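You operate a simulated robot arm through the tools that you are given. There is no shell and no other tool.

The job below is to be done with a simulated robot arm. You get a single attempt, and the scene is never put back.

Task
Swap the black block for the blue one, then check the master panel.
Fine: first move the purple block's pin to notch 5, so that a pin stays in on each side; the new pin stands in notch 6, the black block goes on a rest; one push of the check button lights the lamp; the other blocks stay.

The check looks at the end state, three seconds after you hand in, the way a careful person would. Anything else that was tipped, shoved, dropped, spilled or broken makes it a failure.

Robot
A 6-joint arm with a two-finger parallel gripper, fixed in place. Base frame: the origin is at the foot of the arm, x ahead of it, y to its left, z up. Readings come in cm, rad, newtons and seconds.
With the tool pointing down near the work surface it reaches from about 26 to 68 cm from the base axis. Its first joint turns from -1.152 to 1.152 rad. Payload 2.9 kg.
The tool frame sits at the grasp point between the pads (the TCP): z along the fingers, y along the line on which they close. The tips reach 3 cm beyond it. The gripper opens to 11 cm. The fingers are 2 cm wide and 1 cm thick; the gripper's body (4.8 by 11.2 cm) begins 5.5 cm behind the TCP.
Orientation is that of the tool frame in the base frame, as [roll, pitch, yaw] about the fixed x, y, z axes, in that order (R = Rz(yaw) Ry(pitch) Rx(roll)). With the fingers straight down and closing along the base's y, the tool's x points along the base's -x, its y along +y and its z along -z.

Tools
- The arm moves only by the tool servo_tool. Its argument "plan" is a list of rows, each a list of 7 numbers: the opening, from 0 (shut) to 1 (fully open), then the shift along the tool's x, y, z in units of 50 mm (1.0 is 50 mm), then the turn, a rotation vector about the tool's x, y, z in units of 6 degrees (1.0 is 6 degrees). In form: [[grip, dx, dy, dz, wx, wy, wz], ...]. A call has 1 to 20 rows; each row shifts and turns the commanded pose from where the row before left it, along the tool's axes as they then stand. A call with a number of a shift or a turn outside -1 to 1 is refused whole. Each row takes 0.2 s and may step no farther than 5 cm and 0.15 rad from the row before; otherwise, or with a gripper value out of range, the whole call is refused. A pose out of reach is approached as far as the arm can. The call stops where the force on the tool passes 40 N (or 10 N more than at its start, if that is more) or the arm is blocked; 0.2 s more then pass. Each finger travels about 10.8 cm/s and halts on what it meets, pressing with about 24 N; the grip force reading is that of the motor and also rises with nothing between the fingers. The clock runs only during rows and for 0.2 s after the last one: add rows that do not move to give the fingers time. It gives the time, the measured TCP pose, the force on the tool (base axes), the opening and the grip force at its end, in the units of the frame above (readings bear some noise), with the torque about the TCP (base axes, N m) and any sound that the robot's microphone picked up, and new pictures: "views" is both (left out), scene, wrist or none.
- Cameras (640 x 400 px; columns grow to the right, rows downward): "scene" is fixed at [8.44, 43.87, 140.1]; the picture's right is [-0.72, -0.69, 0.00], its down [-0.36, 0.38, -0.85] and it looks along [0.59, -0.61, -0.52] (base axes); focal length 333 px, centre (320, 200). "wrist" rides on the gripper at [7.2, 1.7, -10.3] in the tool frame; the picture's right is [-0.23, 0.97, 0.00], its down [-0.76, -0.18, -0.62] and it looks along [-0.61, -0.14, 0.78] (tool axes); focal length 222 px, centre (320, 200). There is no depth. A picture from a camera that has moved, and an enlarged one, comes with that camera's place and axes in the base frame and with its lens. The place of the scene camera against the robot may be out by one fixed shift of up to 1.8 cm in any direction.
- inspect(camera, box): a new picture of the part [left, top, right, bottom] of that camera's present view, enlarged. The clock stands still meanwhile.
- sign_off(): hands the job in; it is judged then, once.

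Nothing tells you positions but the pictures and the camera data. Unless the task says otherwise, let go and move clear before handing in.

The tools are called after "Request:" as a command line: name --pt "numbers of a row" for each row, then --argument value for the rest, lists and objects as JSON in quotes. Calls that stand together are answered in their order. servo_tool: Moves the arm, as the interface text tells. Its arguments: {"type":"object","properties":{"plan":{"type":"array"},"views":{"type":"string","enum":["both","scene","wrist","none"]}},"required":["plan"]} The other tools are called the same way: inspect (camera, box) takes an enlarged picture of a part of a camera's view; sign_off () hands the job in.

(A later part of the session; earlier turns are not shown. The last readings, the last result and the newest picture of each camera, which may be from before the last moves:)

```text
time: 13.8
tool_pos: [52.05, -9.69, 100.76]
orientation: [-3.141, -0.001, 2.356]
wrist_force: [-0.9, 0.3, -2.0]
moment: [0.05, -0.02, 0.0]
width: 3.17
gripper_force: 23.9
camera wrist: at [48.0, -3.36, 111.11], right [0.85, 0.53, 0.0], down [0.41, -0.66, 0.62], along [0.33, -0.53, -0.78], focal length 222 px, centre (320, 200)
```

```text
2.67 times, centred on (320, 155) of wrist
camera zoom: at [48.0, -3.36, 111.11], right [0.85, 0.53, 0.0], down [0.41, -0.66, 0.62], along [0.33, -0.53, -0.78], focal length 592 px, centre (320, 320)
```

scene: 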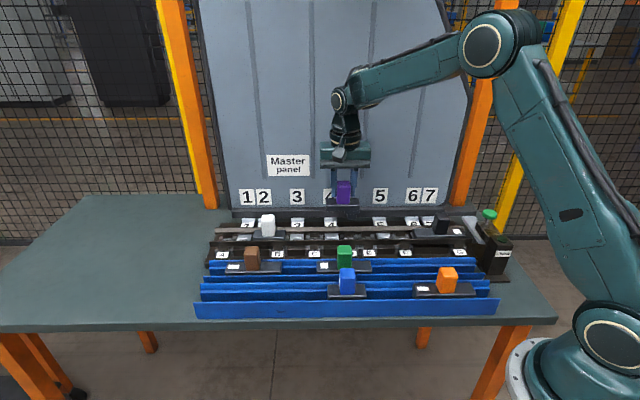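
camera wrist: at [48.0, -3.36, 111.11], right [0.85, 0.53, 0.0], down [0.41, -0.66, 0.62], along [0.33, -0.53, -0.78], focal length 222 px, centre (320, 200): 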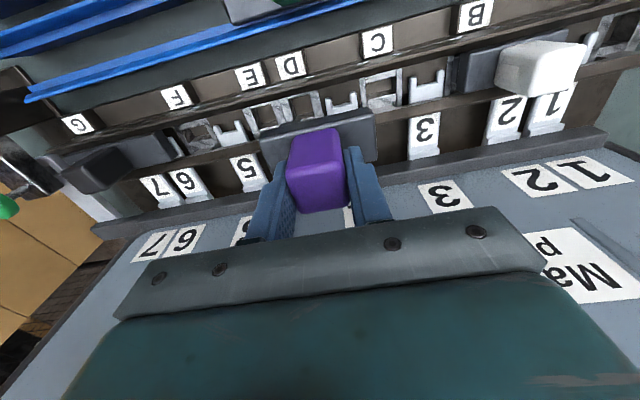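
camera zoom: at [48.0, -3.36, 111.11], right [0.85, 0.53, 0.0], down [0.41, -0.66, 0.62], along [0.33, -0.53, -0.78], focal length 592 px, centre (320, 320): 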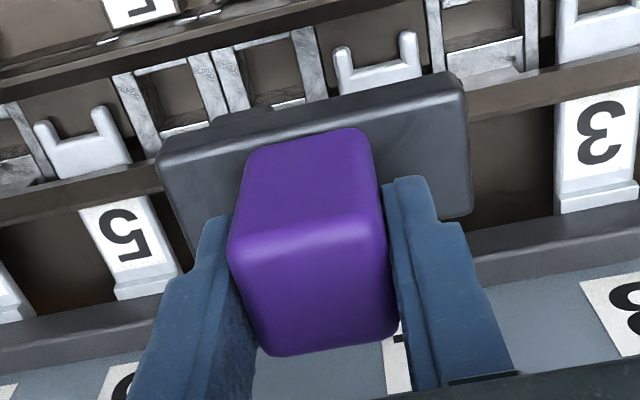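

Now it's clear: under each plate there is a small pin (here at notch 4) and a stepped key foot at the marked end (here in slot D), one grid step apart. Blue's pin in 6 needs its key in F, so purple must go in with its pin in 5 and its key in E, i.e. turned 180°. I'll back off and turn it.

Request:
servo_tool --pt "0 0.8 0 -0.5 0 0 0" --pt "0 0.8 0 0 0 0 0" --pt "0 0 0 0 0 0 -1" --pt "0 0 0 0 0 0 -1" --pt "0 0 0 0 0 0 -1" --pt "0 0 0 0 0 0 -1" --pt "0 0 0 0 0 0 -1" --pt "0 0 0 0 0 0 -1" --pt "0 0 0 0 0 0 -1" --pt "0 0 0 0 0 0 -1" --pt "0 0 0 0 0 0 -1" --pt "0 0 0 0 0 0 -1" --pt "0 0 0 0 0 0 -1" --pt "0 0 0 0 0 0 -1" --pt "0 0 0 0 0 0 -1" --pt "0 0 0 0 0 0 -1" --pt "0 0 0 0 0 0 -1" --pt "0 0 0 0 0 0 0"

Request:
inspect --camera "scene" --box '[280, 160, 400, 235]'

```text
time: 17.6
tool_pos: [46.42, -4.16, 103.22]
orientation: [-3.14, 0.001, -2.355]
wrist_force: [0.4, -0.7, -0.3]
moment: [-0.02, 0.0, 0.03]
width: 0.0
gripper_force: 23.4
camera wrist: at [39.94, -8.02, 113.68], right [-0.53, 0.85, 0.0], down [0.66, 0.41, 0.62], along [0.53, 0.33, -0.78], focal length 222 px, centre (320, 200)
```

scene: 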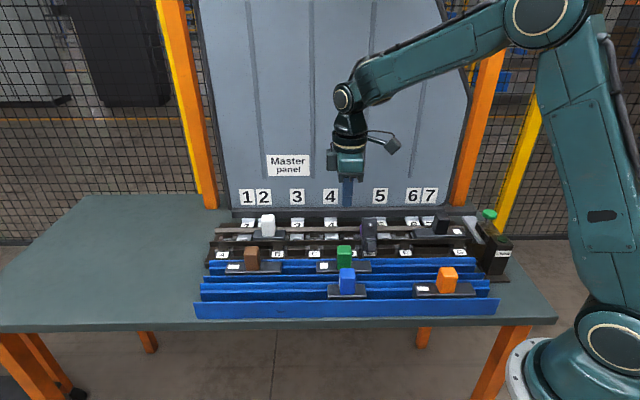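
wrist: 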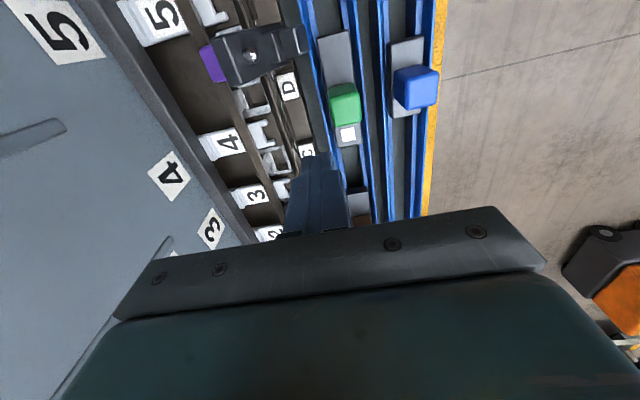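

```text
5.33 times, centred on (340, 198) of scene
camera zoom: at [8.44, 43.87, 140.1], right [-0.72, -0.69, 0.0], down [-0.36, 0.38, -0.85], along [0.59, -0.61, -0.52], focal length 1776 px, centre (213, 213)
```

zoom: 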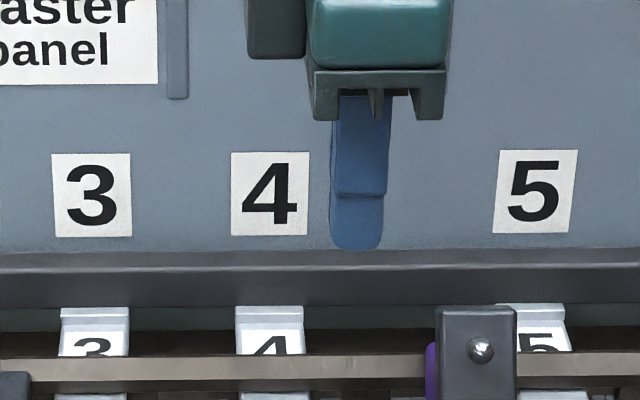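

The purple block slipped out during the turn and lies tipped on the rail near notch 5. Before anything else I'll look at exactly how it lies and whether anything else was disturbed.

Request:
inspect --camera "scene" --box '[330, 205, 410, 255]'

Request:
inspect --camera "wrist" --box '[150, 0, 342, 120]'

Request:
inspect --camera "scene" --box '[190, 180, 510, 320]'

```text
8.00 times, centred on (370, 230) of scene
camera zoom: at [8.44, 43.87, 140.1], right [-0.72, -0.69, 0.0], down [-0.36, 0.38, -0.85], along [0.59, -0.61, -0.52], focal length 2664 px, centre (-80, -40)
```

zoom: 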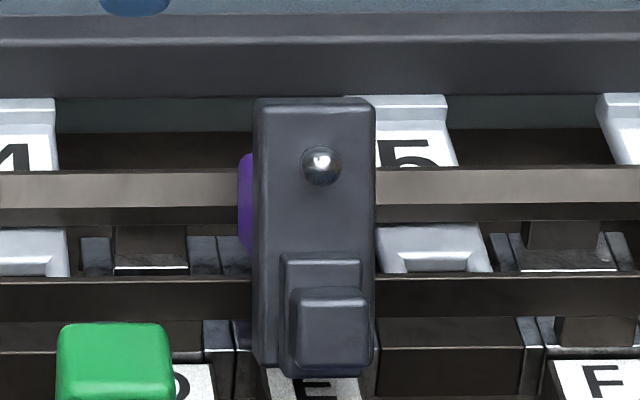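

```text
3.33 times, centred on (246, 60) of wrist
camera zoom: at [39.94, -8.02, 113.68], right [-0.53, 0.85, 0.0], down [0.66, 0.41, 0.62], along [0.53, 0.33, -0.78], focal length 740 px, centre (567, 667)
```

zoom: 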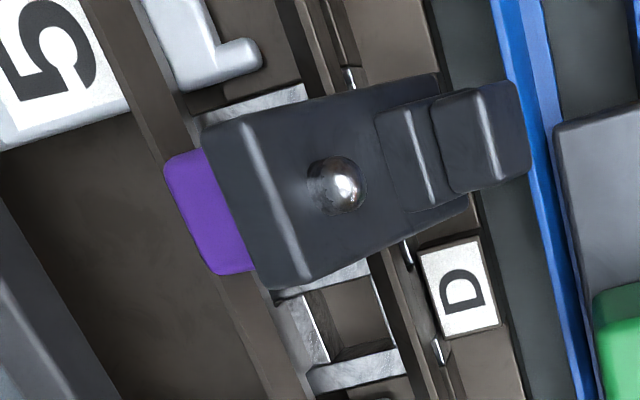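

```text
2.00 times, centred on (350, 250) of scene
camera zoom: at [8.44, 43.87, 140.1], right [-0.72, -0.69, 0.0], down [-0.36, 0.38, -0.85], along [0.59, -0.61, -0.52], focal length 666 px, centre (260, 100)
```

zoom: 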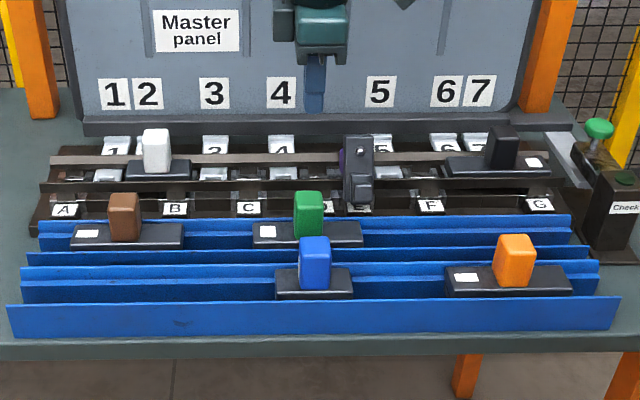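

Purple stands tilted across the rail at slot E: key end low in front, ball (pin) end up, handle pointing down toward the panel. Everything else is undisturbed. I'll look at it from the side to plan a careful recovery.

Request:
servo_tool --pt "0.2 0.7 -0.375 0 0 0 0" --pt "0.5 0.7 -0.375 0 0 0 0" --pt "0.8 0.7 -0.375 0 0 0 0" --pt "1 0.7 -0.375 0 0 0 0" --pt "1 0 0 0 0 -1 0" --pt "1 0 0 0 0 -1 0" --pt "1 0 0 0 0 -1 0" --pt "1 0 0 0 0 -1 0" --pt "1 0 0 0 0 -1 0" --pt "1 0 0 0 0 0 0"

Request:
inspect --camera "wrist" --box '[200, 40, 440, 190]'

```text
time: 19.8
tool_pos: [41.76, -19.42, 103.41]
orientation: [3.14, 0.526, -2.356]
wrist_force: [-0.2, -0.5, -1.1]
moment: [0.03, 0.01, 0.02]
width: 11.0
gripper_force: 0.1
camera wrist: at [32.38, -26.21, 108.73], right [-0.55, 0.83, 0.11], down [0.37, 0.12, 0.92], along [0.75, 0.55, -0.37], focal length 222 px, centre (320, 200)
```

scene: 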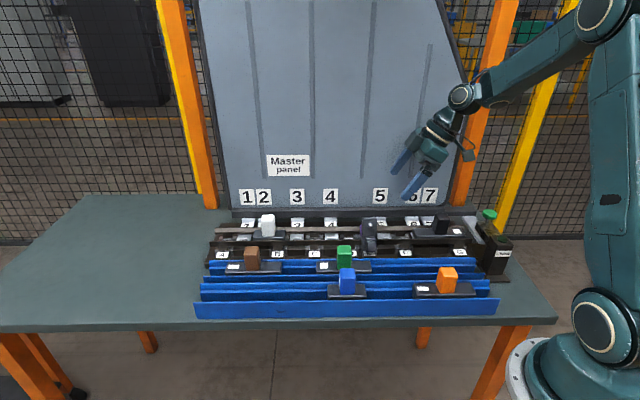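
wrist: 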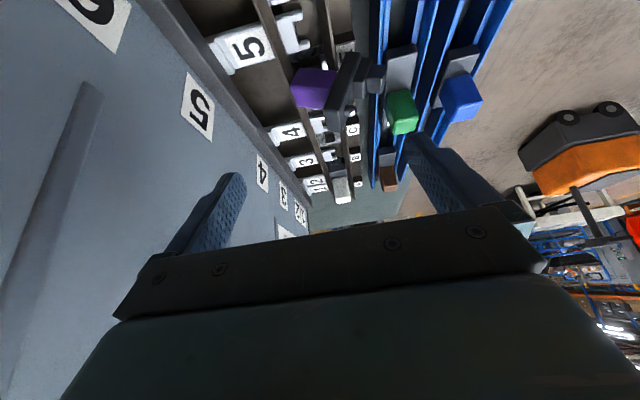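

```text
2.67 times, centred on (320, 115) of wrist
camera zoom: at [32.38, -26.21, 108.73], right [-0.55, 0.83, 0.11], down [0.37, 0.12, 0.92], along [0.75, 0.55, -0.37], focal length 592 px, centre (320, 427)
```

zoom: 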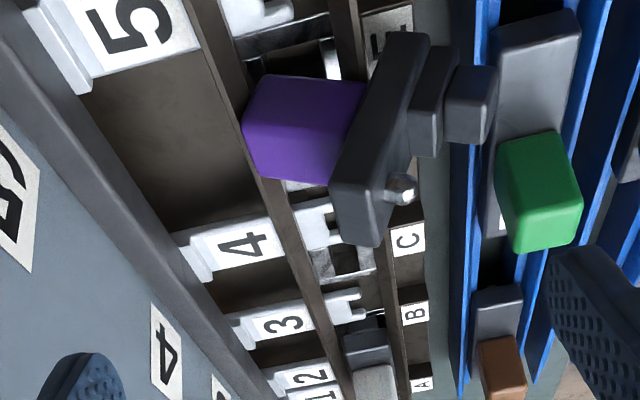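

Purple leans with its plate about 68° up, its key end resting in front at slot E and its handle on the back bar. My recovery is to grip the plate edges, tilt the block most of the way upright, and lay it in the free part of the back tray with the key end toward notch 1. Then I'll regrip it by the handle. First I'll realign above it.

Request:
servo_tool --pt "1 0 0 0 0 1 0" --pt "1 0 0 0 0 1 0" --pt "1 0 0 0 0 1 0" --pt "1 0 0 0 0 1 0" --pt "1 0 0 0 0 1 0" --pt "1 0 0 0 0 0 1" --pt "1 0 0 0 0 0 1" --pt "1 0 0 0 0 0 1" --pt "1 0 0 0 0 0 1" --pt "1 0 0 0 0 0 1" --pt "1 0 0 0 0 0 1" --pt "1 0 0 0 0 0 1" --pt "1 0 0 0 0 0 1" --pt "1 0 0 0 0 0 1" --pt "1 0 0 0 0 0 1" --pt "1 0 0 0 0 0 1" --pt "1 0 0 0 0 0 1" --pt "1 0 0 0 0 0 1" --pt "1 0 0 0 0 0 1" --pt "1 0 0 0 0 0 1" --views "none"

Request:
servo_tool --pt "1 0.3 0.7 0 0 0 0" --pt "1 0.3 0.7 0 0 0 0" --pt "1 0 0 0 0 0 0"

Request:
inspect --camera "wrist" --box '[200, 60, 440, 210]'

```text
time: 24.0
tool_pos: [41.87, -19.33, 103.33]
orientation: [3.141, 0.0, 2.354]
wrist_force: [0.4, -0.3, 1.1]
moment: [-0.01, -0.03, -0.01]
width: 11.01
gripper_force: 0.1
```

```text
time: 24.8
tool_pos: [44.53, -12.27, 103.23]
orientation: [3.14, 0.0, 2.357]
wrist_force: [-0.7, 0.4, -0.4]
moment: [0.02, -0.01, -0.05]
width: 11.01
gripper_force: 0.2
camera wrist: at [40.61, -5.83, 113.61], right [0.85, 0.53, 0.0], down [0.41, -0.66, 0.62], along [0.33, -0.53, -0.78], focal length 222 px, centre (320, 200)
```

scene: 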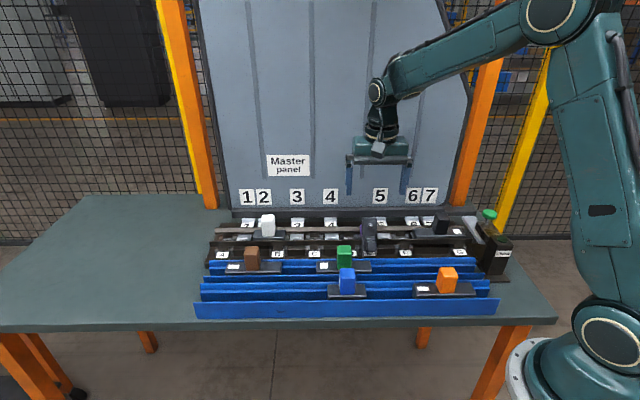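
wrist: 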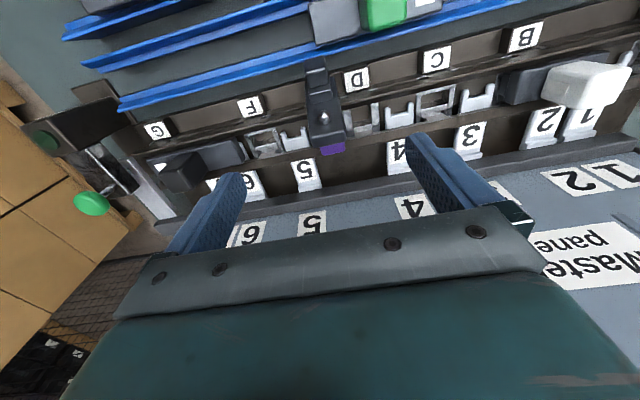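

```text
2.67 times, centred on (320, 135) of wrist
camera zoom: at [40.61, -5.83, 113.61], right [0.85, 0.53, 0.0], down [0.41, -0.66, 0.62], along [0.33, -0.53, -0.78], focal length 592 px, centre (320, 373)
```

zoom: 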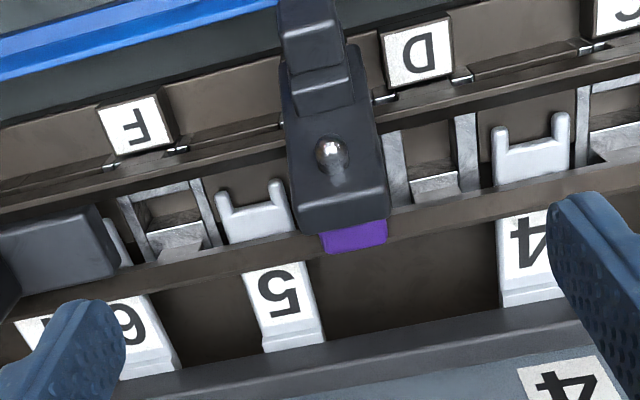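

The block is roughly centred under the gripper at s≈23.8. I'll lean the tool 15° to match the plate and come down to just above it to verify.

Request:
servo_tool --pt "1 0 0 0 0 0.5 0" --pt "1 0 0 0 0 0.5 0" --pt "1 0 0 0 0 0.5 0" --pt "1 0 0 0 0 0.5 0" --pt "1 0 0 0 0 0.5 0" --pt "1 -0.357 0.06 0.4 0 0 0" --pt "1 -0.357 0.06 0.4 0 0 0" --pt "1 0 0 0.4 0 0 0" --pt "1 0 0 0 0 0 0"

Request:
inspect --camera "wrist" --box '[200, 60, 440, 210]'

Request:
inspect --camera "scene" --box '[320, 180, 416, 240]'

```text
time: 26.8
tool_pos: [46.17, -13.14, 96.64]
orientation: [-3.141, -0.262, 2.356]
wrist_force: [-0.4, 0.1, 0.4]
moment: [0.01, -0.04, 0.0]
width: 10.96
gripper_force: 0.0
camera wrist: at [44.38, -8.89, 108.51], right [0.84, 0.53, -0.06], down [0.51, -0.76, 0.41], along [0.17, -0.37, -0.91], focal length 222 px, centre (320, 200)
```

scene: 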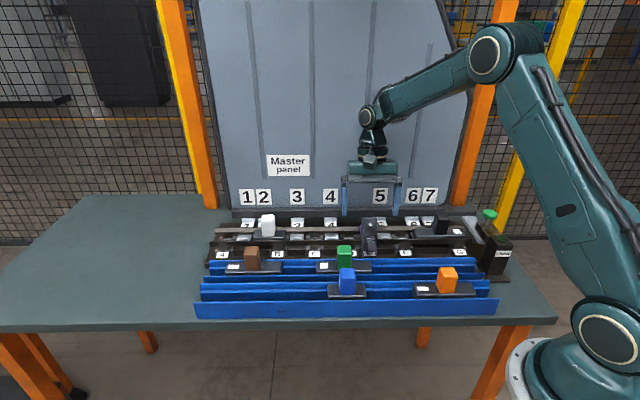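
wrist: 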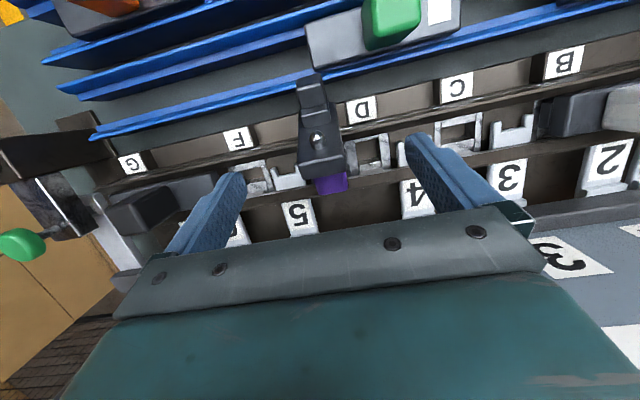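

```text
2.67 times, centred on (320, 135) of wrist
camera zoom: at [44.38, -8.89, 108.51], right [0.84, 0.53, -0.06], down [0.51, -0.76, 0.41], along [0.17, -0.37, -0.91], focal length 592 px, centre (320, 373)
```

zoom: 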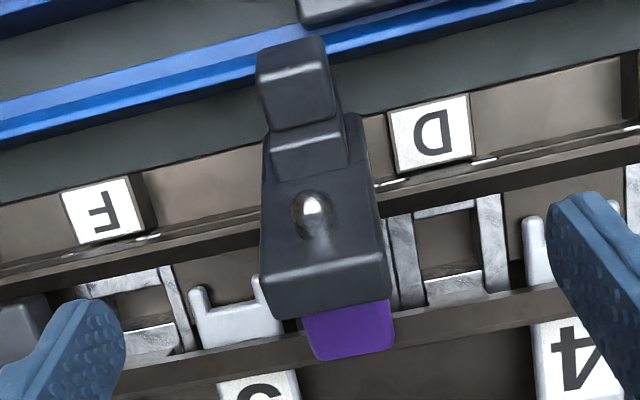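

```text
6.67 times, centred on (368, 210) of scene
camera zoom: at [8.45, 43.87, 140.1], right [-0.72, -0.69, 0.0], down [-0.36, 0.38, -0.85], along [0.59, -0.61, -0.52], focal length 2220 px, centre (0, 133)
```

zoom: 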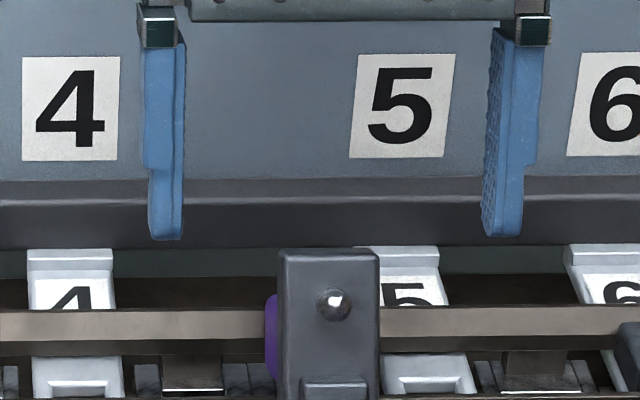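

Alignment looks good. I'll go down along the plate and close on its edges.

Request:
servo_tool --pt "1 -0.013 0.01 0.3 0 0 0" --pt "1 -0.013 0.01 0.3 0 0 0" --pt "1 0 0 0.26 0 0 0" --pt "1 0 0 0 0 0 0" --pt "0.5 0 0 0 0 0 0" --pt "0.42 0 0 0 0 0 0"

Request:
inspect --camera "wrist" --box '[200, 60, 440, 210]'

Request:
inspect --camera "scene" --box '[320, 190, 416, 250]'

```text
time: 28.2
tool_pos: [45.6, -12.38, 92.37]
orientation: [-3.14, -0.263, 2.357]
wrist_force: [-1.3, -0.1, -0.7]
moment: [0.0, 0.0, -0.01]
width: 4.61
gripper_force: 0.0
camera wrist: at [43.72, -8.11, 104.32], right [0.84, 0.53, -0.06], down [0.51, -0.76, 0.4], along [0.17, -0.37, -0.91], focal length 222 px, centre (320, 200)
```

scene: 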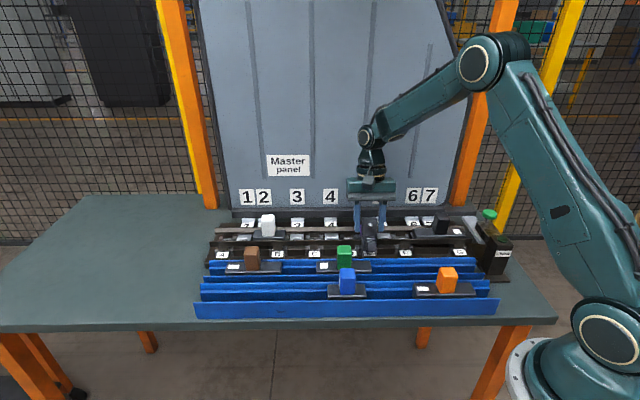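
wrist: 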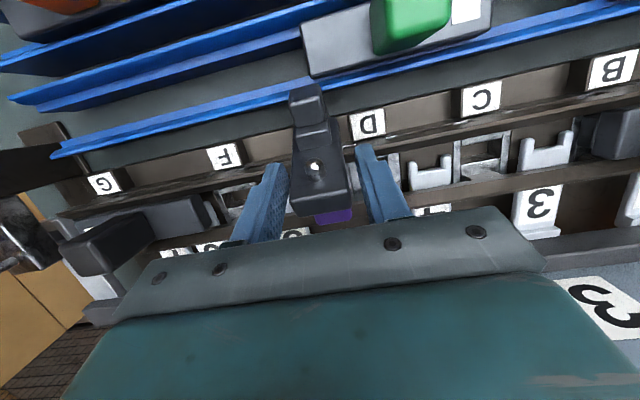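

```text
2.67 times, centred on (320, 135) of wrist
camera zoom: at [43.72, -8.11, 104.32], right [0.84, 0.53, -0.06], down [0.51, -0.76, 0.4], along [0.17, -0.37, -0.91], focal length 592 px, centre (320, 373)
```

zoom: 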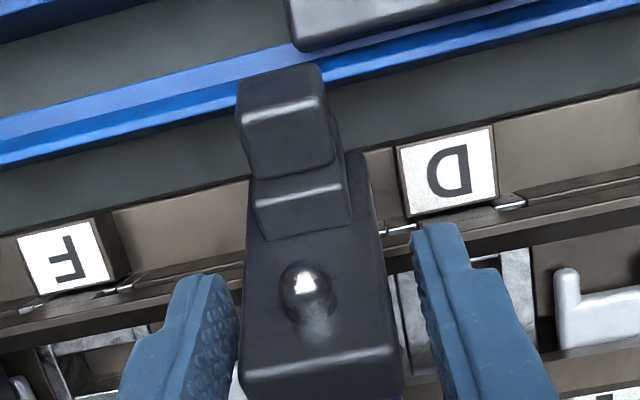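

```text
6.67 times, centred on (368, 220) of scene
camera zoom: at [8.44, 43.87, 140.1], right [-0.72, -0.69, 0.0], down [-0.36, 0.38, -0.85], along [0.59, -0.61, -0.52], focal length 2220 px, centre (0, 67)
```

zoom: 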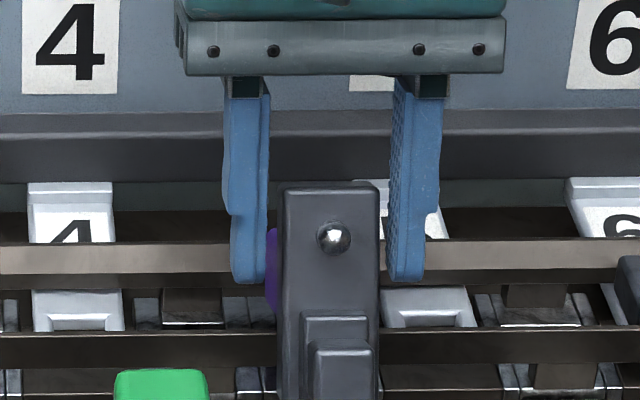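

The fingers straddle the plate cleanly, so I'll close and check the width.

Request:
servo_tool --pt "0.3 0 0 0 0 0 0" --pt "0 0 0 0 0 0 0" --pt "0 0 0 0 0 0 0" --pt "0 0 0 0 0 0 0" --views "wrist"

```text
time: 29.2
tool_pos: [45.56, -12.42, 92.37]
orientation: [3.14, -0.263, 2.357]
wrist_force: [-1.6, 0.2, 1.9]
moment: [-0.04, 0.08, -0.04]
width: 3.57
gripper_force: 23.9
camera wrist: at [43.71, -8.11, 104.33], right [0.84, 0.53, -0.06], down [0.51, -0.76, 0.4], along [0.17, -0.37, -0.91], focal length 222 px, centre (320, 200)
```

wrist: 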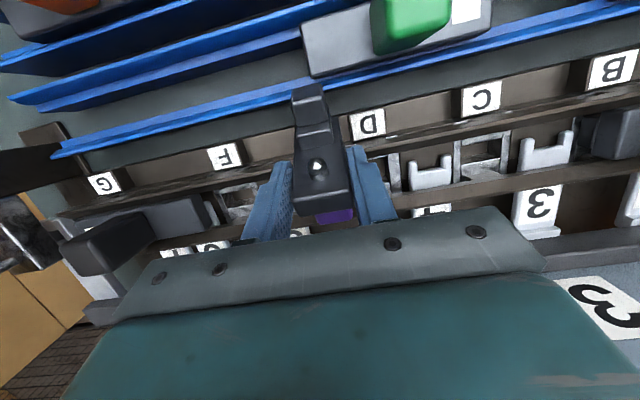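

Width 3.6 cm, so I have the plate. I'll lift slowly, straight up.

Request:
servo_tool --pt "0 0.026 0 -0.0965 0 0 0" --pt "0 0.026 0 -0.0965 0 0 0" --pt "0 0.026 0 -0.0965 0 0 0" --pt "0 0.052 0 -0.193 0 0 0" --pt "0 0.052 0 -0.193 0 0 0" --pt "0 0.052 0 -0.193 0 0 0" --pt "0 0.052 0 -0.193 0 0 0" --pt "0 0.052 0 -0.193 0 0 0" --pt "0 0.052 0 -0.193 0 0 0" --pt "0 0 0 0 0 0 0"

Request:
inspect --camera "scene" --box '[320, 170, 416, 230]'

```text
time: 31.4
tool_pos: [45.79, -12.37, 99.85]
orientation: [3.141, -0.263, 2.355]
wrist_force: [-0.2, -0.1, -2.7]
moment: [0.03, 0.0, 0.01]
width: 3.56
gripper_force: 24.2
camera wrist: at [43.83, -8.11, 111.83], right [0.84, 0.53, -0.06], down [0.51, -0.76, 0.41], along [0.17, -0.37, -0.91], focal length 222 px, centre (320, 200)
```

scene: 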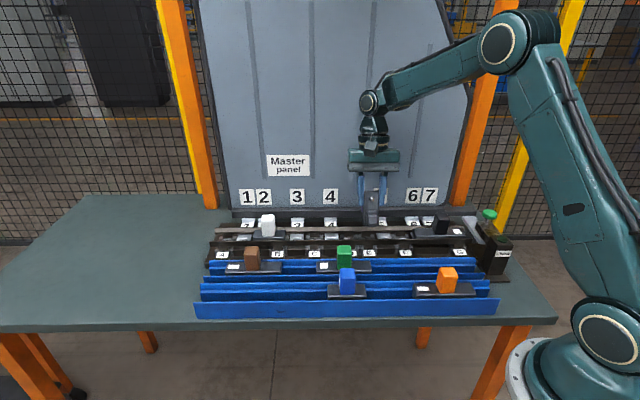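
wrist: 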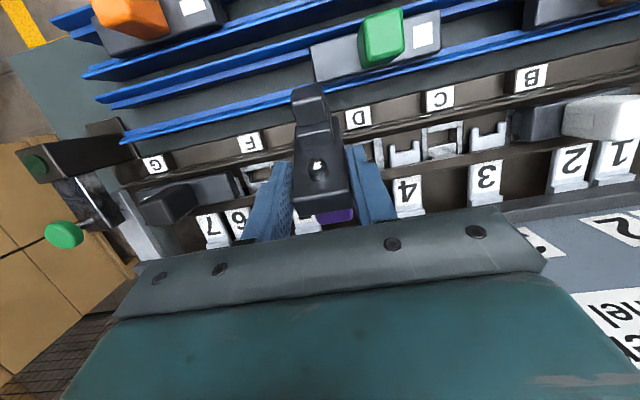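

```text
6.67 times, centred on (368, 200) of scene
camera zoom: at [8.45, 43.87, 140.1], right [-0.72, -0.69, 0.0], down [-0.36, 0.38, -0.85], along [0.59, -0.61, -0.52], focal length 2220 px, centre (0, 200)
```

zoom: 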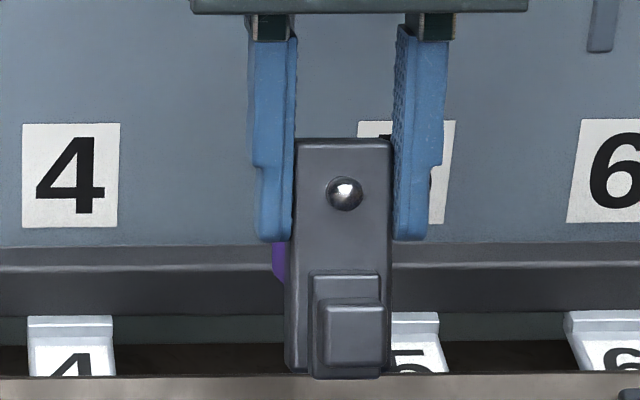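

The block is held firmly. Now I'll raise it, straighten the tool and turn it slowly toward the tray direction.

Request:
servo_tool --pt "0 0.052 0 -0.193 0 0 0" --pt "0 0.052 0 -0.193 0 0 0" --pt "0 0.052 0 -0.193 0 0 0" --pt "0 0.052 0 -0.193 0 0 0" --pt "0 0.052 0 -0.193 0 0 0" --pt "0 0 0 0 0 -0.5 0" --pt "0 0 0 0 0 -0.5 0" --pt "0 0 0 0 0 -0.5 0" --pt "0 0 0 0 0 -0.5 0" --pt "0 0 0 0 0 -0.5 0" --pt "0 0 0 0 0 0 -0.3" --pt "0 0 0 0 0 0 -0.5" --pt "0 0 0 0 0 0 -0.5" --pt "0 0 0 0 0 0 -0.5" --pt "0 0 0 0 0 0 -0.5" --pt "0 0 0 0 0 0 -0.5" --pt "0 0 0 0 0 0 -0.5" --pt "0 0 0 0 0 0 -0.5" --pt "0 0 0 0 0 0 -0.5" --pt "0 0 0 0 0 0 -0.2" --views "scene"

```text
time: 35.6
tool_pos: [45.76, -12.42, 104.81]
orientation: [-3.139, -0.001, 2.829]
wrist_force: [0.0, -0.9, -2.4]
moment: [0.03, 0.01, 0.01]
width: 3.6
gripper_force: 23.8
```

scene: 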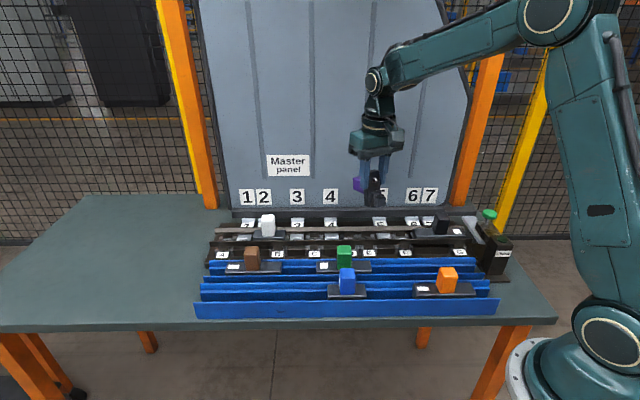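

Holding well so far. I'll carry on turning to face along the tray.

Request:
servo_tool --pt "0 0 0 0 0 0 -0.3" --pt "0 0 0 0 0 0 -0.6" --pt "0 0 0 0 0 0 -0.6" --pt "0 0 0 0 0 0 -0.6" --pt "0 0 0 0 0 0 -0.6" --pt "0 0 0 0 0 0 -0.6" --pt "0 0 0 0 0 0 -0.6" --pt "0 0 0 0 0 0 -0.6" --pt "0 0 0 0 0 0 -0.6" --pt "0 0 0 0 0 0 -0.6" --pt "0 0 0 0 0 0 -0.6" --pt "0 0 0 0 0 0 -0.6" --pt "0 0 0 0 0 0 -0.6" --pt "0 0 0 0 0 0 -0.6" --pt "0 0 0 0 0 0 -0.6" --pt "0 0 0 0 0 0 -0.6" --pt "0 0 0 0 0 0 -0.6" --pt "0 0 0 0 0 0 -0.6" --pt "0 0 0 0 0 0 0" --views "scene"

Request:
servo_tool --pt "0 0 0 0 0 -0.25 0" --pt "0 0 0 0 0 -0.5 0" --pt "0 0 0 0 0 -0.5 0" --pt "0 0 0 0 0 -0.5 0" --pt "0 0 0 0 0 -0.5 0" --pt "0 0 0 0 0 -0.5 0" --pt "0 0 0 0 0 -0.5 0" --pt "0 0 0 0 0 -0.5 0" --pt "0 0 0 0 0 -0.5 0" --pt "0 0 0 0 0 -0.5 0" --pt "0 0 0 0 0 -0.5 0" --pt "0 0 0 0 0 -0.5 0" --pt "0 0 0 0 0 -0.5 0" --pt "0 0 0 0 0 -0.5 0" --pt "0 0 0 0 0 -0.5 0" --pt "0 0 0 0 0 -0.5 0" --pt "0 0 0 0 0 -0.5 0" --pt "0 0 0 0 0 0 0"

Request:
inspect --camera "scene" --box '[310, 120, 470, 220]'

```text
time: 39.6
tool_pos: [45.69, -12.36, 104.95]
orientation: [3.141, 0.0, -2.354]
wrist_force: [0.2, 0.1, -2.8]
moment: [-0.02, 0.01, 0.02]
width: 3.57
gripper_force: 23.9
```

scene: 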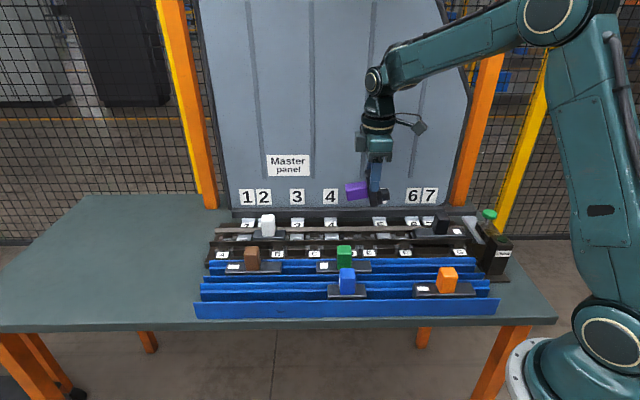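

```text
time: 43.4
tool_pos: [45.67, -12.48, 104.93]
orientation: [3.141, 0.866, -2.355]
wrist_force: [0.1, 0.1, -2.5]
moment: [-0.11, 0.08, -0.01]
width: 3.56
gripper_force: 24.4
camera wrist: at [35.55, -20.04, 106.15], right [-0.58, 0.79, 0.17], down [0.14, -0.11, 0.98], along [0.8, 0.6, -0.05], focal length 222 px, centre (320, 200)
```

scene: 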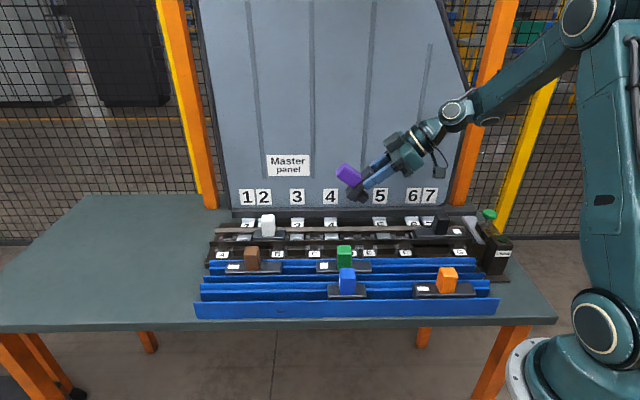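
wrist: 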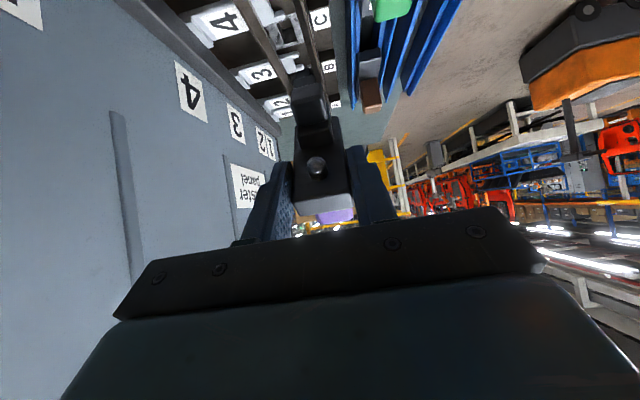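

```text
4.00 times, centred on (390, 170) of scene
camera zoom: at [8.45, 43.87, 140.1], right [-0.72, -0.69, 0.0], down [-0.36, 0.38, -0.85], along [0.59, -0.61, -0.52], focal length 1332 px, centre (40, 320)
```

zoom: 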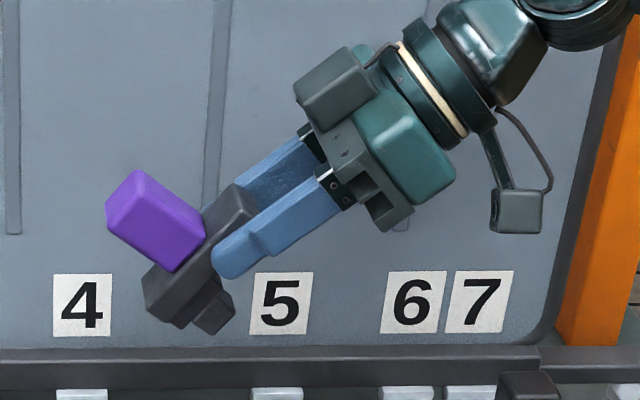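

The block is now about 50° from flat with its key end low. I'll tilt a bit more, move over the free part of the back tray and lower partway.

Request:
servo_tool --pt "0 0 0 0 0 -0.35 0" --pt "0 0 0 0 0 -0.35 0" --pt "0 0.052 0.105 -0.07 0 0 0" --pt "0 0.104 0.21 -0.141 0 0 0" --pt "0 0.104 0.21 -0.141 0 0 0" --pt "0 0.104 0.21 -0.141 0 0 0" --pt "0 0.104 0.21 -0.141 0 0 0" --pt "0 0.104 0.21 -0.141 0 0 0" --pt "0 0.104 0.21 -0.141 0 0 0" --pt "0 0.104 0.21 -0.141 0 0 0" --pt "0 0.052 0.105 -0.07 0 0 0" --pt "0 0.1 0 0.073 0 0 0" --pt "0 0.2 0 0.146 0 0 0" --pt "0 0.2 0 0.146 0 0 0" --pt "0 0.2 0 0.146 0 0 0" --pt "0 0.2 0 0.146 0 0 0" --pt "0 0.2 0 0.146 0 0 0" --pt "0 0.2 0 0.146 0 0 0" --pt "0 0 0 0 0 0 0"

Request:
inspect --camera "scene" --box '[340, 180, 500, 280]'

Request:
inspect --camera "wrist" --box '[200, 20, 440, 170]'

```text
time: 47.4
tool_pos: [34.85, -11.36, 96.72]
orientation: [3.141, 0.937, -2.356]
wrist_force: [0.5, -0.2, -3.0]
moment: [-0.07, 0.11, 0.03]
width: 3.58
gripper_force: 24.6
camera wrist: at [24.66, -19.07, 97.07], right [-0.59, 0.78, 0.18], down [0.09, -0.16, 0.98], along [0.8, 0.6, 0.03], focal length 222 px, centre (320, 200)
```

scene: 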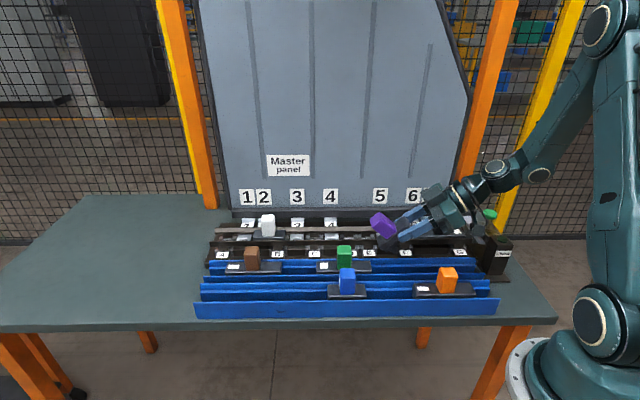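
wrist: 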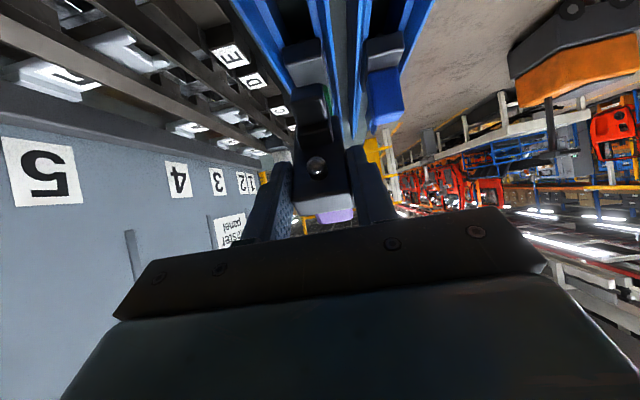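

```text
4.00 times, centred on (420, 230) of scene
camera zoom: at [8.45, 43.87, 140.1], right [-0.72, -0.69, 0.0], down [-0.36, 0.38, -0.85], along [0.59, -0.61, -0.52], focal length 1332 px, centre (-80, 80)
```

zoom: 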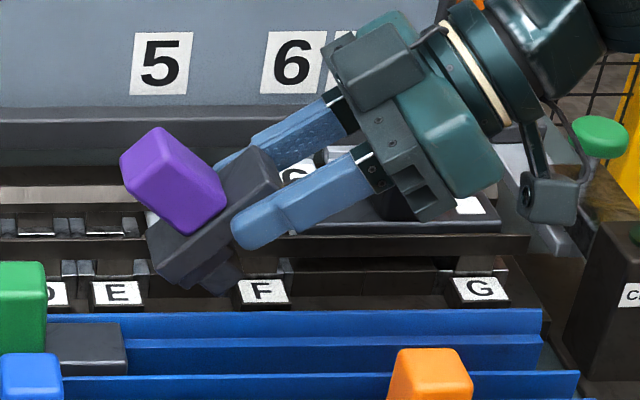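

```text
2.67 times, centred on (320, 95) of wrist
camera zoom: at [24.66, -19.07, 97.07], right [-0.59, 0.78, 0.18], down [0.09, -0.16, 0.98], along [0.8, 0.6, 0.03], focal length 592 px, centre (320, 480)
```

zoom: 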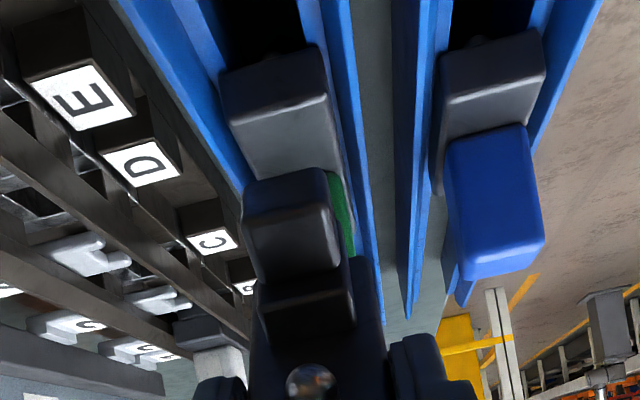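

The plate is lined up with the tray centreline (t≈32.7), and the gripper is clear of its neighbours. I'll lower until the key end almost touches the ledge.

Request:
servo_tool --pt "0 0.1 -0.02 0.073 0 0 0" --pt "0 0.19 0 0.14 0 0 0" --pt "0 0.19 0 0.14 0 0 0" --pt "0 0.19 0 0.14 0 0 0" --pt "0 0.19 0 0.14 0 0 0" --pt "0 0.1 0 0.073 0 0 0" --pt "0 0.06 0 0.044 0 0 0" --pt "0 0 0 0 0 0 0"

Request:
inspect --camera "scene" --box '[340, 200, 500, 300]'

Request:
inspect --camera "wrist" --box '[200, 20, 440, 170]'

```text
time: 49.2
tool_pos: [34.85, -11.57, 90.42]
orientation: [3.14, 0.939, -2.357]
wrist_force: [-0.3, 0.2, -1.9]
moment: [-0.09, 0.11, 0.0]
width: 3.59
gripper_force: 23.9
camera wrist: at [24.69, -19.27, 90.85], right [-0.59, 0.78, 0.18], down [0.09, -0.16, 0.98], along [0.8, 0.6, 0.03], focal length 222 px, centre (320, 200)
```

scene: 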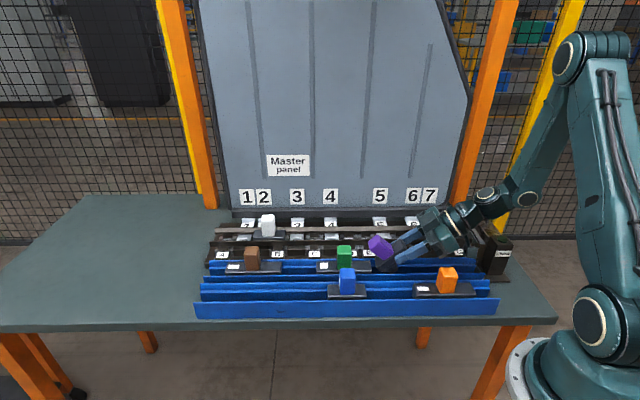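
wrist: 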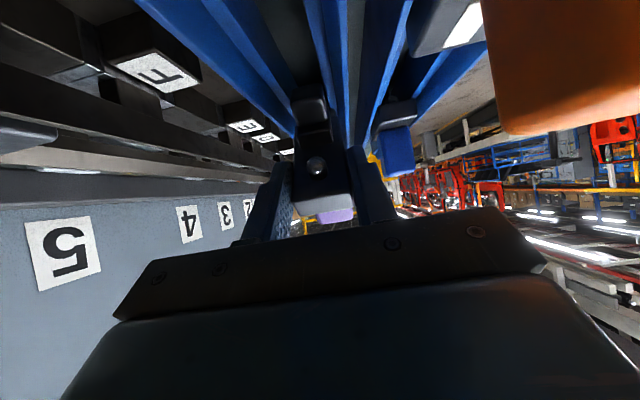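

```text
4.00 times, centred on (420, 250) of scene
camera zoom: at [8.45, 43.87, 140.1], right [-0.72, -0.69, 0.0], down [-0.36, 0.38, -0.85], along [0.59, -0.61, -0.52], focal length 1332 px, centre (-80, 0)
```

zoom: 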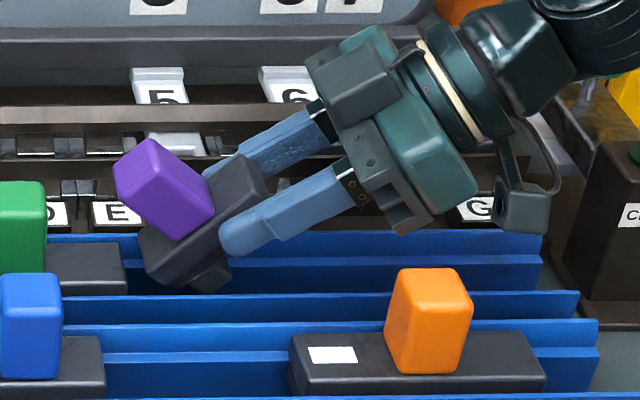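

```text
2.67 times, centred on (320, 95) of wrist
camera zoom: at [24.69, -19.27, 90.85], right [-0.59, 0.78, 0.18], down [0.09, -0.16, 0.98], along [0.8, 0.6, 0.03], focal length 592 px, centre (320, 480)
```

zoom: 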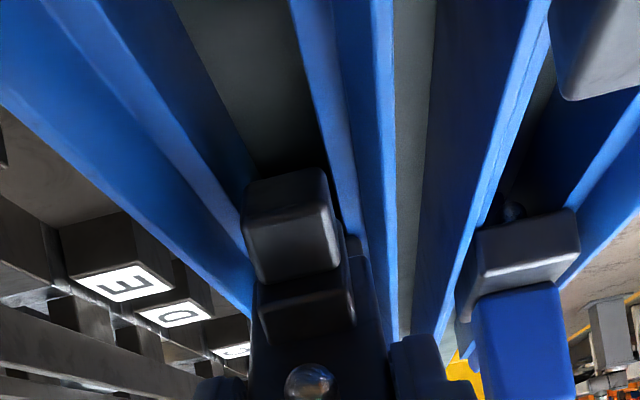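

The key foot is entering the groove between the ledges (and I can see blue's ball at its near end, as expected). I'll keep lowering in small steps and watch the force.

Request:
servo_tool --pt "0 0.048 0 0.0355 0 0 0" --pt "0 0.048 0 0.0355 0 0 0" --pt "0 0.048 0 0.0355 0 0 0" --pt "0 0.048 0 0.0355 0 0 0" --pt "0 0 0 0 0 0 0" --views "none"

Request:
servo_tool --pt "0 0.032 0 0.0236 0 0 0" --pt "0 0.032 0 0.0236 0 0 0" --pt "0 0 0 0 0 0 0" --views "scene"

Request:
inspect --camera "scene" --box '[350, 220, 430, 270]'

Request:
inspect --camera "wrist" --box '[200, 20, 440, 170]'

```text
time: 50.4
tool_pos: [34.87, -11.5, 89.38]
orientation: [-3.139, 0.937, -2.355]
wrist_force: [1.4, -1.8, -2.3]
moment: [-0.15, -0.02, -0.09]
width: 3.58
gripper_force: 24.7
```

```text
time: 51.2
tool_pos: [34.93, -11.58, 88.99]
orientation: [-3.139, 0.939, -2.355]
wrist_force: [-0.1, -4.6, 14.2]
moment: [0.4, -0.39, -0.05]
width: 3.58
gripper_force: 23.6
```

scene: 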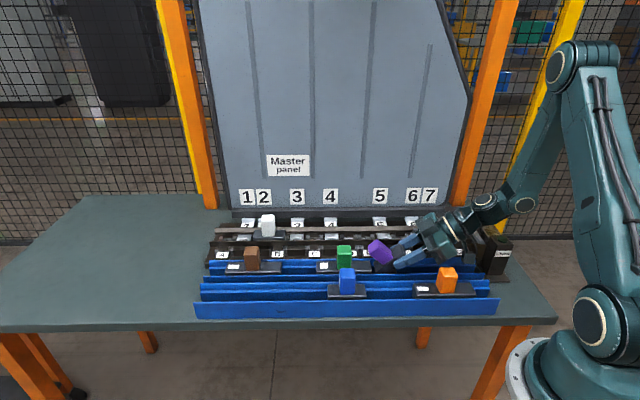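

```text
8.00 times, centred on (390, 245) of scene
camera zoom: at [8.43, 43.87, 140.1], right [-0.72, -0.69, 0.0], down [-0.36, 0.38, -0.85], along [0.59, -0.61, -0.52], focal length 2664 px, centre (-240, -160)
```

zoom: 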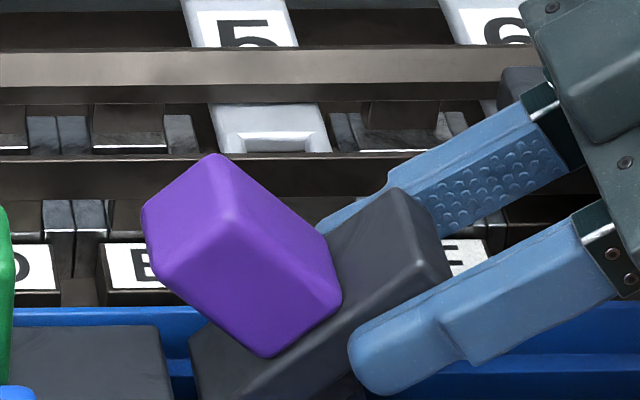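

```text
2.67 times, centred on (320, 95) of wrist
camera zoom: at [24.72, -19.21, 89.28], right [-0.59, 0.78, 0.18], down [0.09, -0.16, 0.98], along [0.8, 0.6, 0.03], focal length 592 px, centre (320, 480)
```

zoom: 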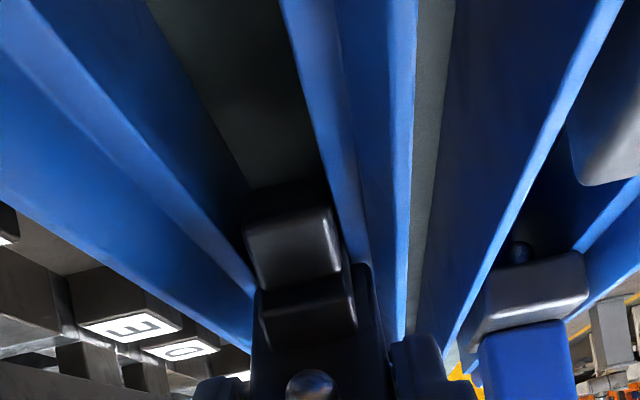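

The plate corner has touched the ledge. I'll ease off slightly, then release so it settles flat into the tray.

Request:
servo_tool --pt "0 -0.024 -0.01 -0.018 0 0 0" --pt "0 0 0 0 0 0 0" --pt "0.36 0 0 0 0 0 0" --pt "0.45 0 0 0 0 0 0" --pt "0.45 0 0 0 0 0 0" --pt "0.45 0 0 0 0 0 0" --pt "0.45 0 0 0 0 0 0"

Request:
inspect --camera "scene" --box '[350, 220, 430, 270]'

Request:
inspect --camera "wrist" --box '[200, 20, 440, 170]'

```text
time: 52.8
tool_pos: [34.88, -11.6, 88.98]
orientation: [-3.141, 0.935, -2.356]
wrist_force: [0.2, -0.4, 0.5]
moment: [0.01, 0.03, 0.0]
width: 4.98
gripper_force: 0.1
camera wrist: at [24.69, -19.25, 89.39], right [-0.59, 0.78, 0.18], down [0.09, -0.16, 0.98], along [0.8, 0.6, 0.03], focal length 222 px, centre (320, 200)
```

scene: 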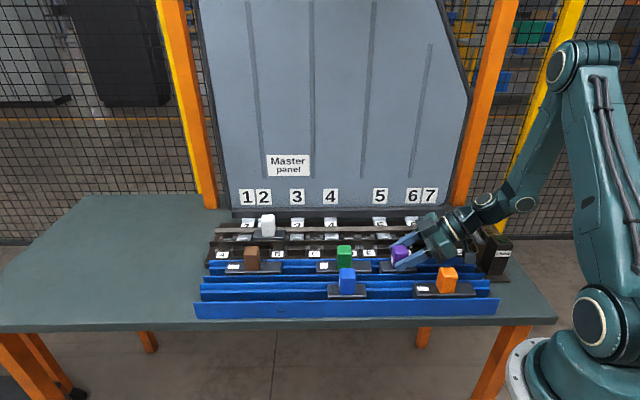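
wrist: 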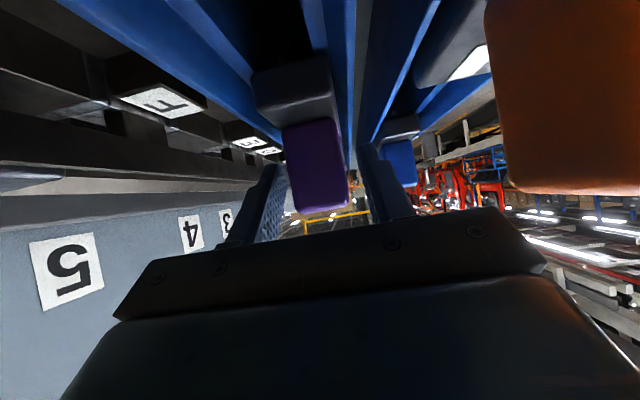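

```text
8.00 times, centred on (390, 245) of scene
camera zoom: at [8.44, 43.87, 140.1], right [-0.72, -0.69, 0.0], down [-0.36, 0.38, -0.85], along [0.59, -0.61, -0.52], focal length 2664 px, centre (-240, -160)
```

zoom: 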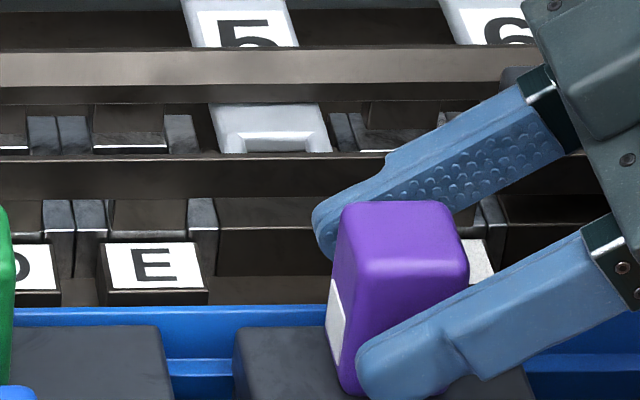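

```text
2.67 times, centred on (320, 95) of wrist
camera zoom: at [24.69, -19.25, 89.39], right [-0.59, 0.78, 0.18], down [0.09, -0.16, 0.98], along [0.8, 0.6, 0.03], focal length 592 px, centre (320, 480)
```

zoom: 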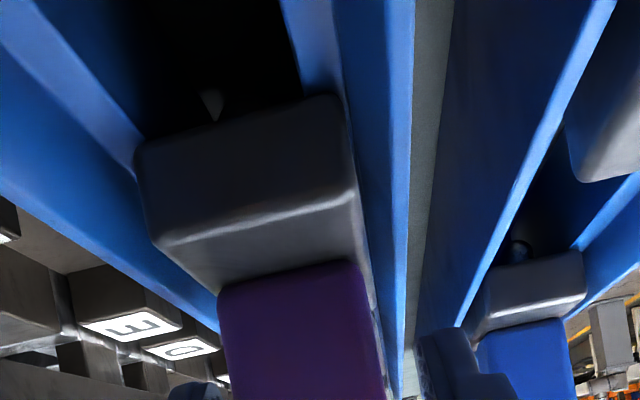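

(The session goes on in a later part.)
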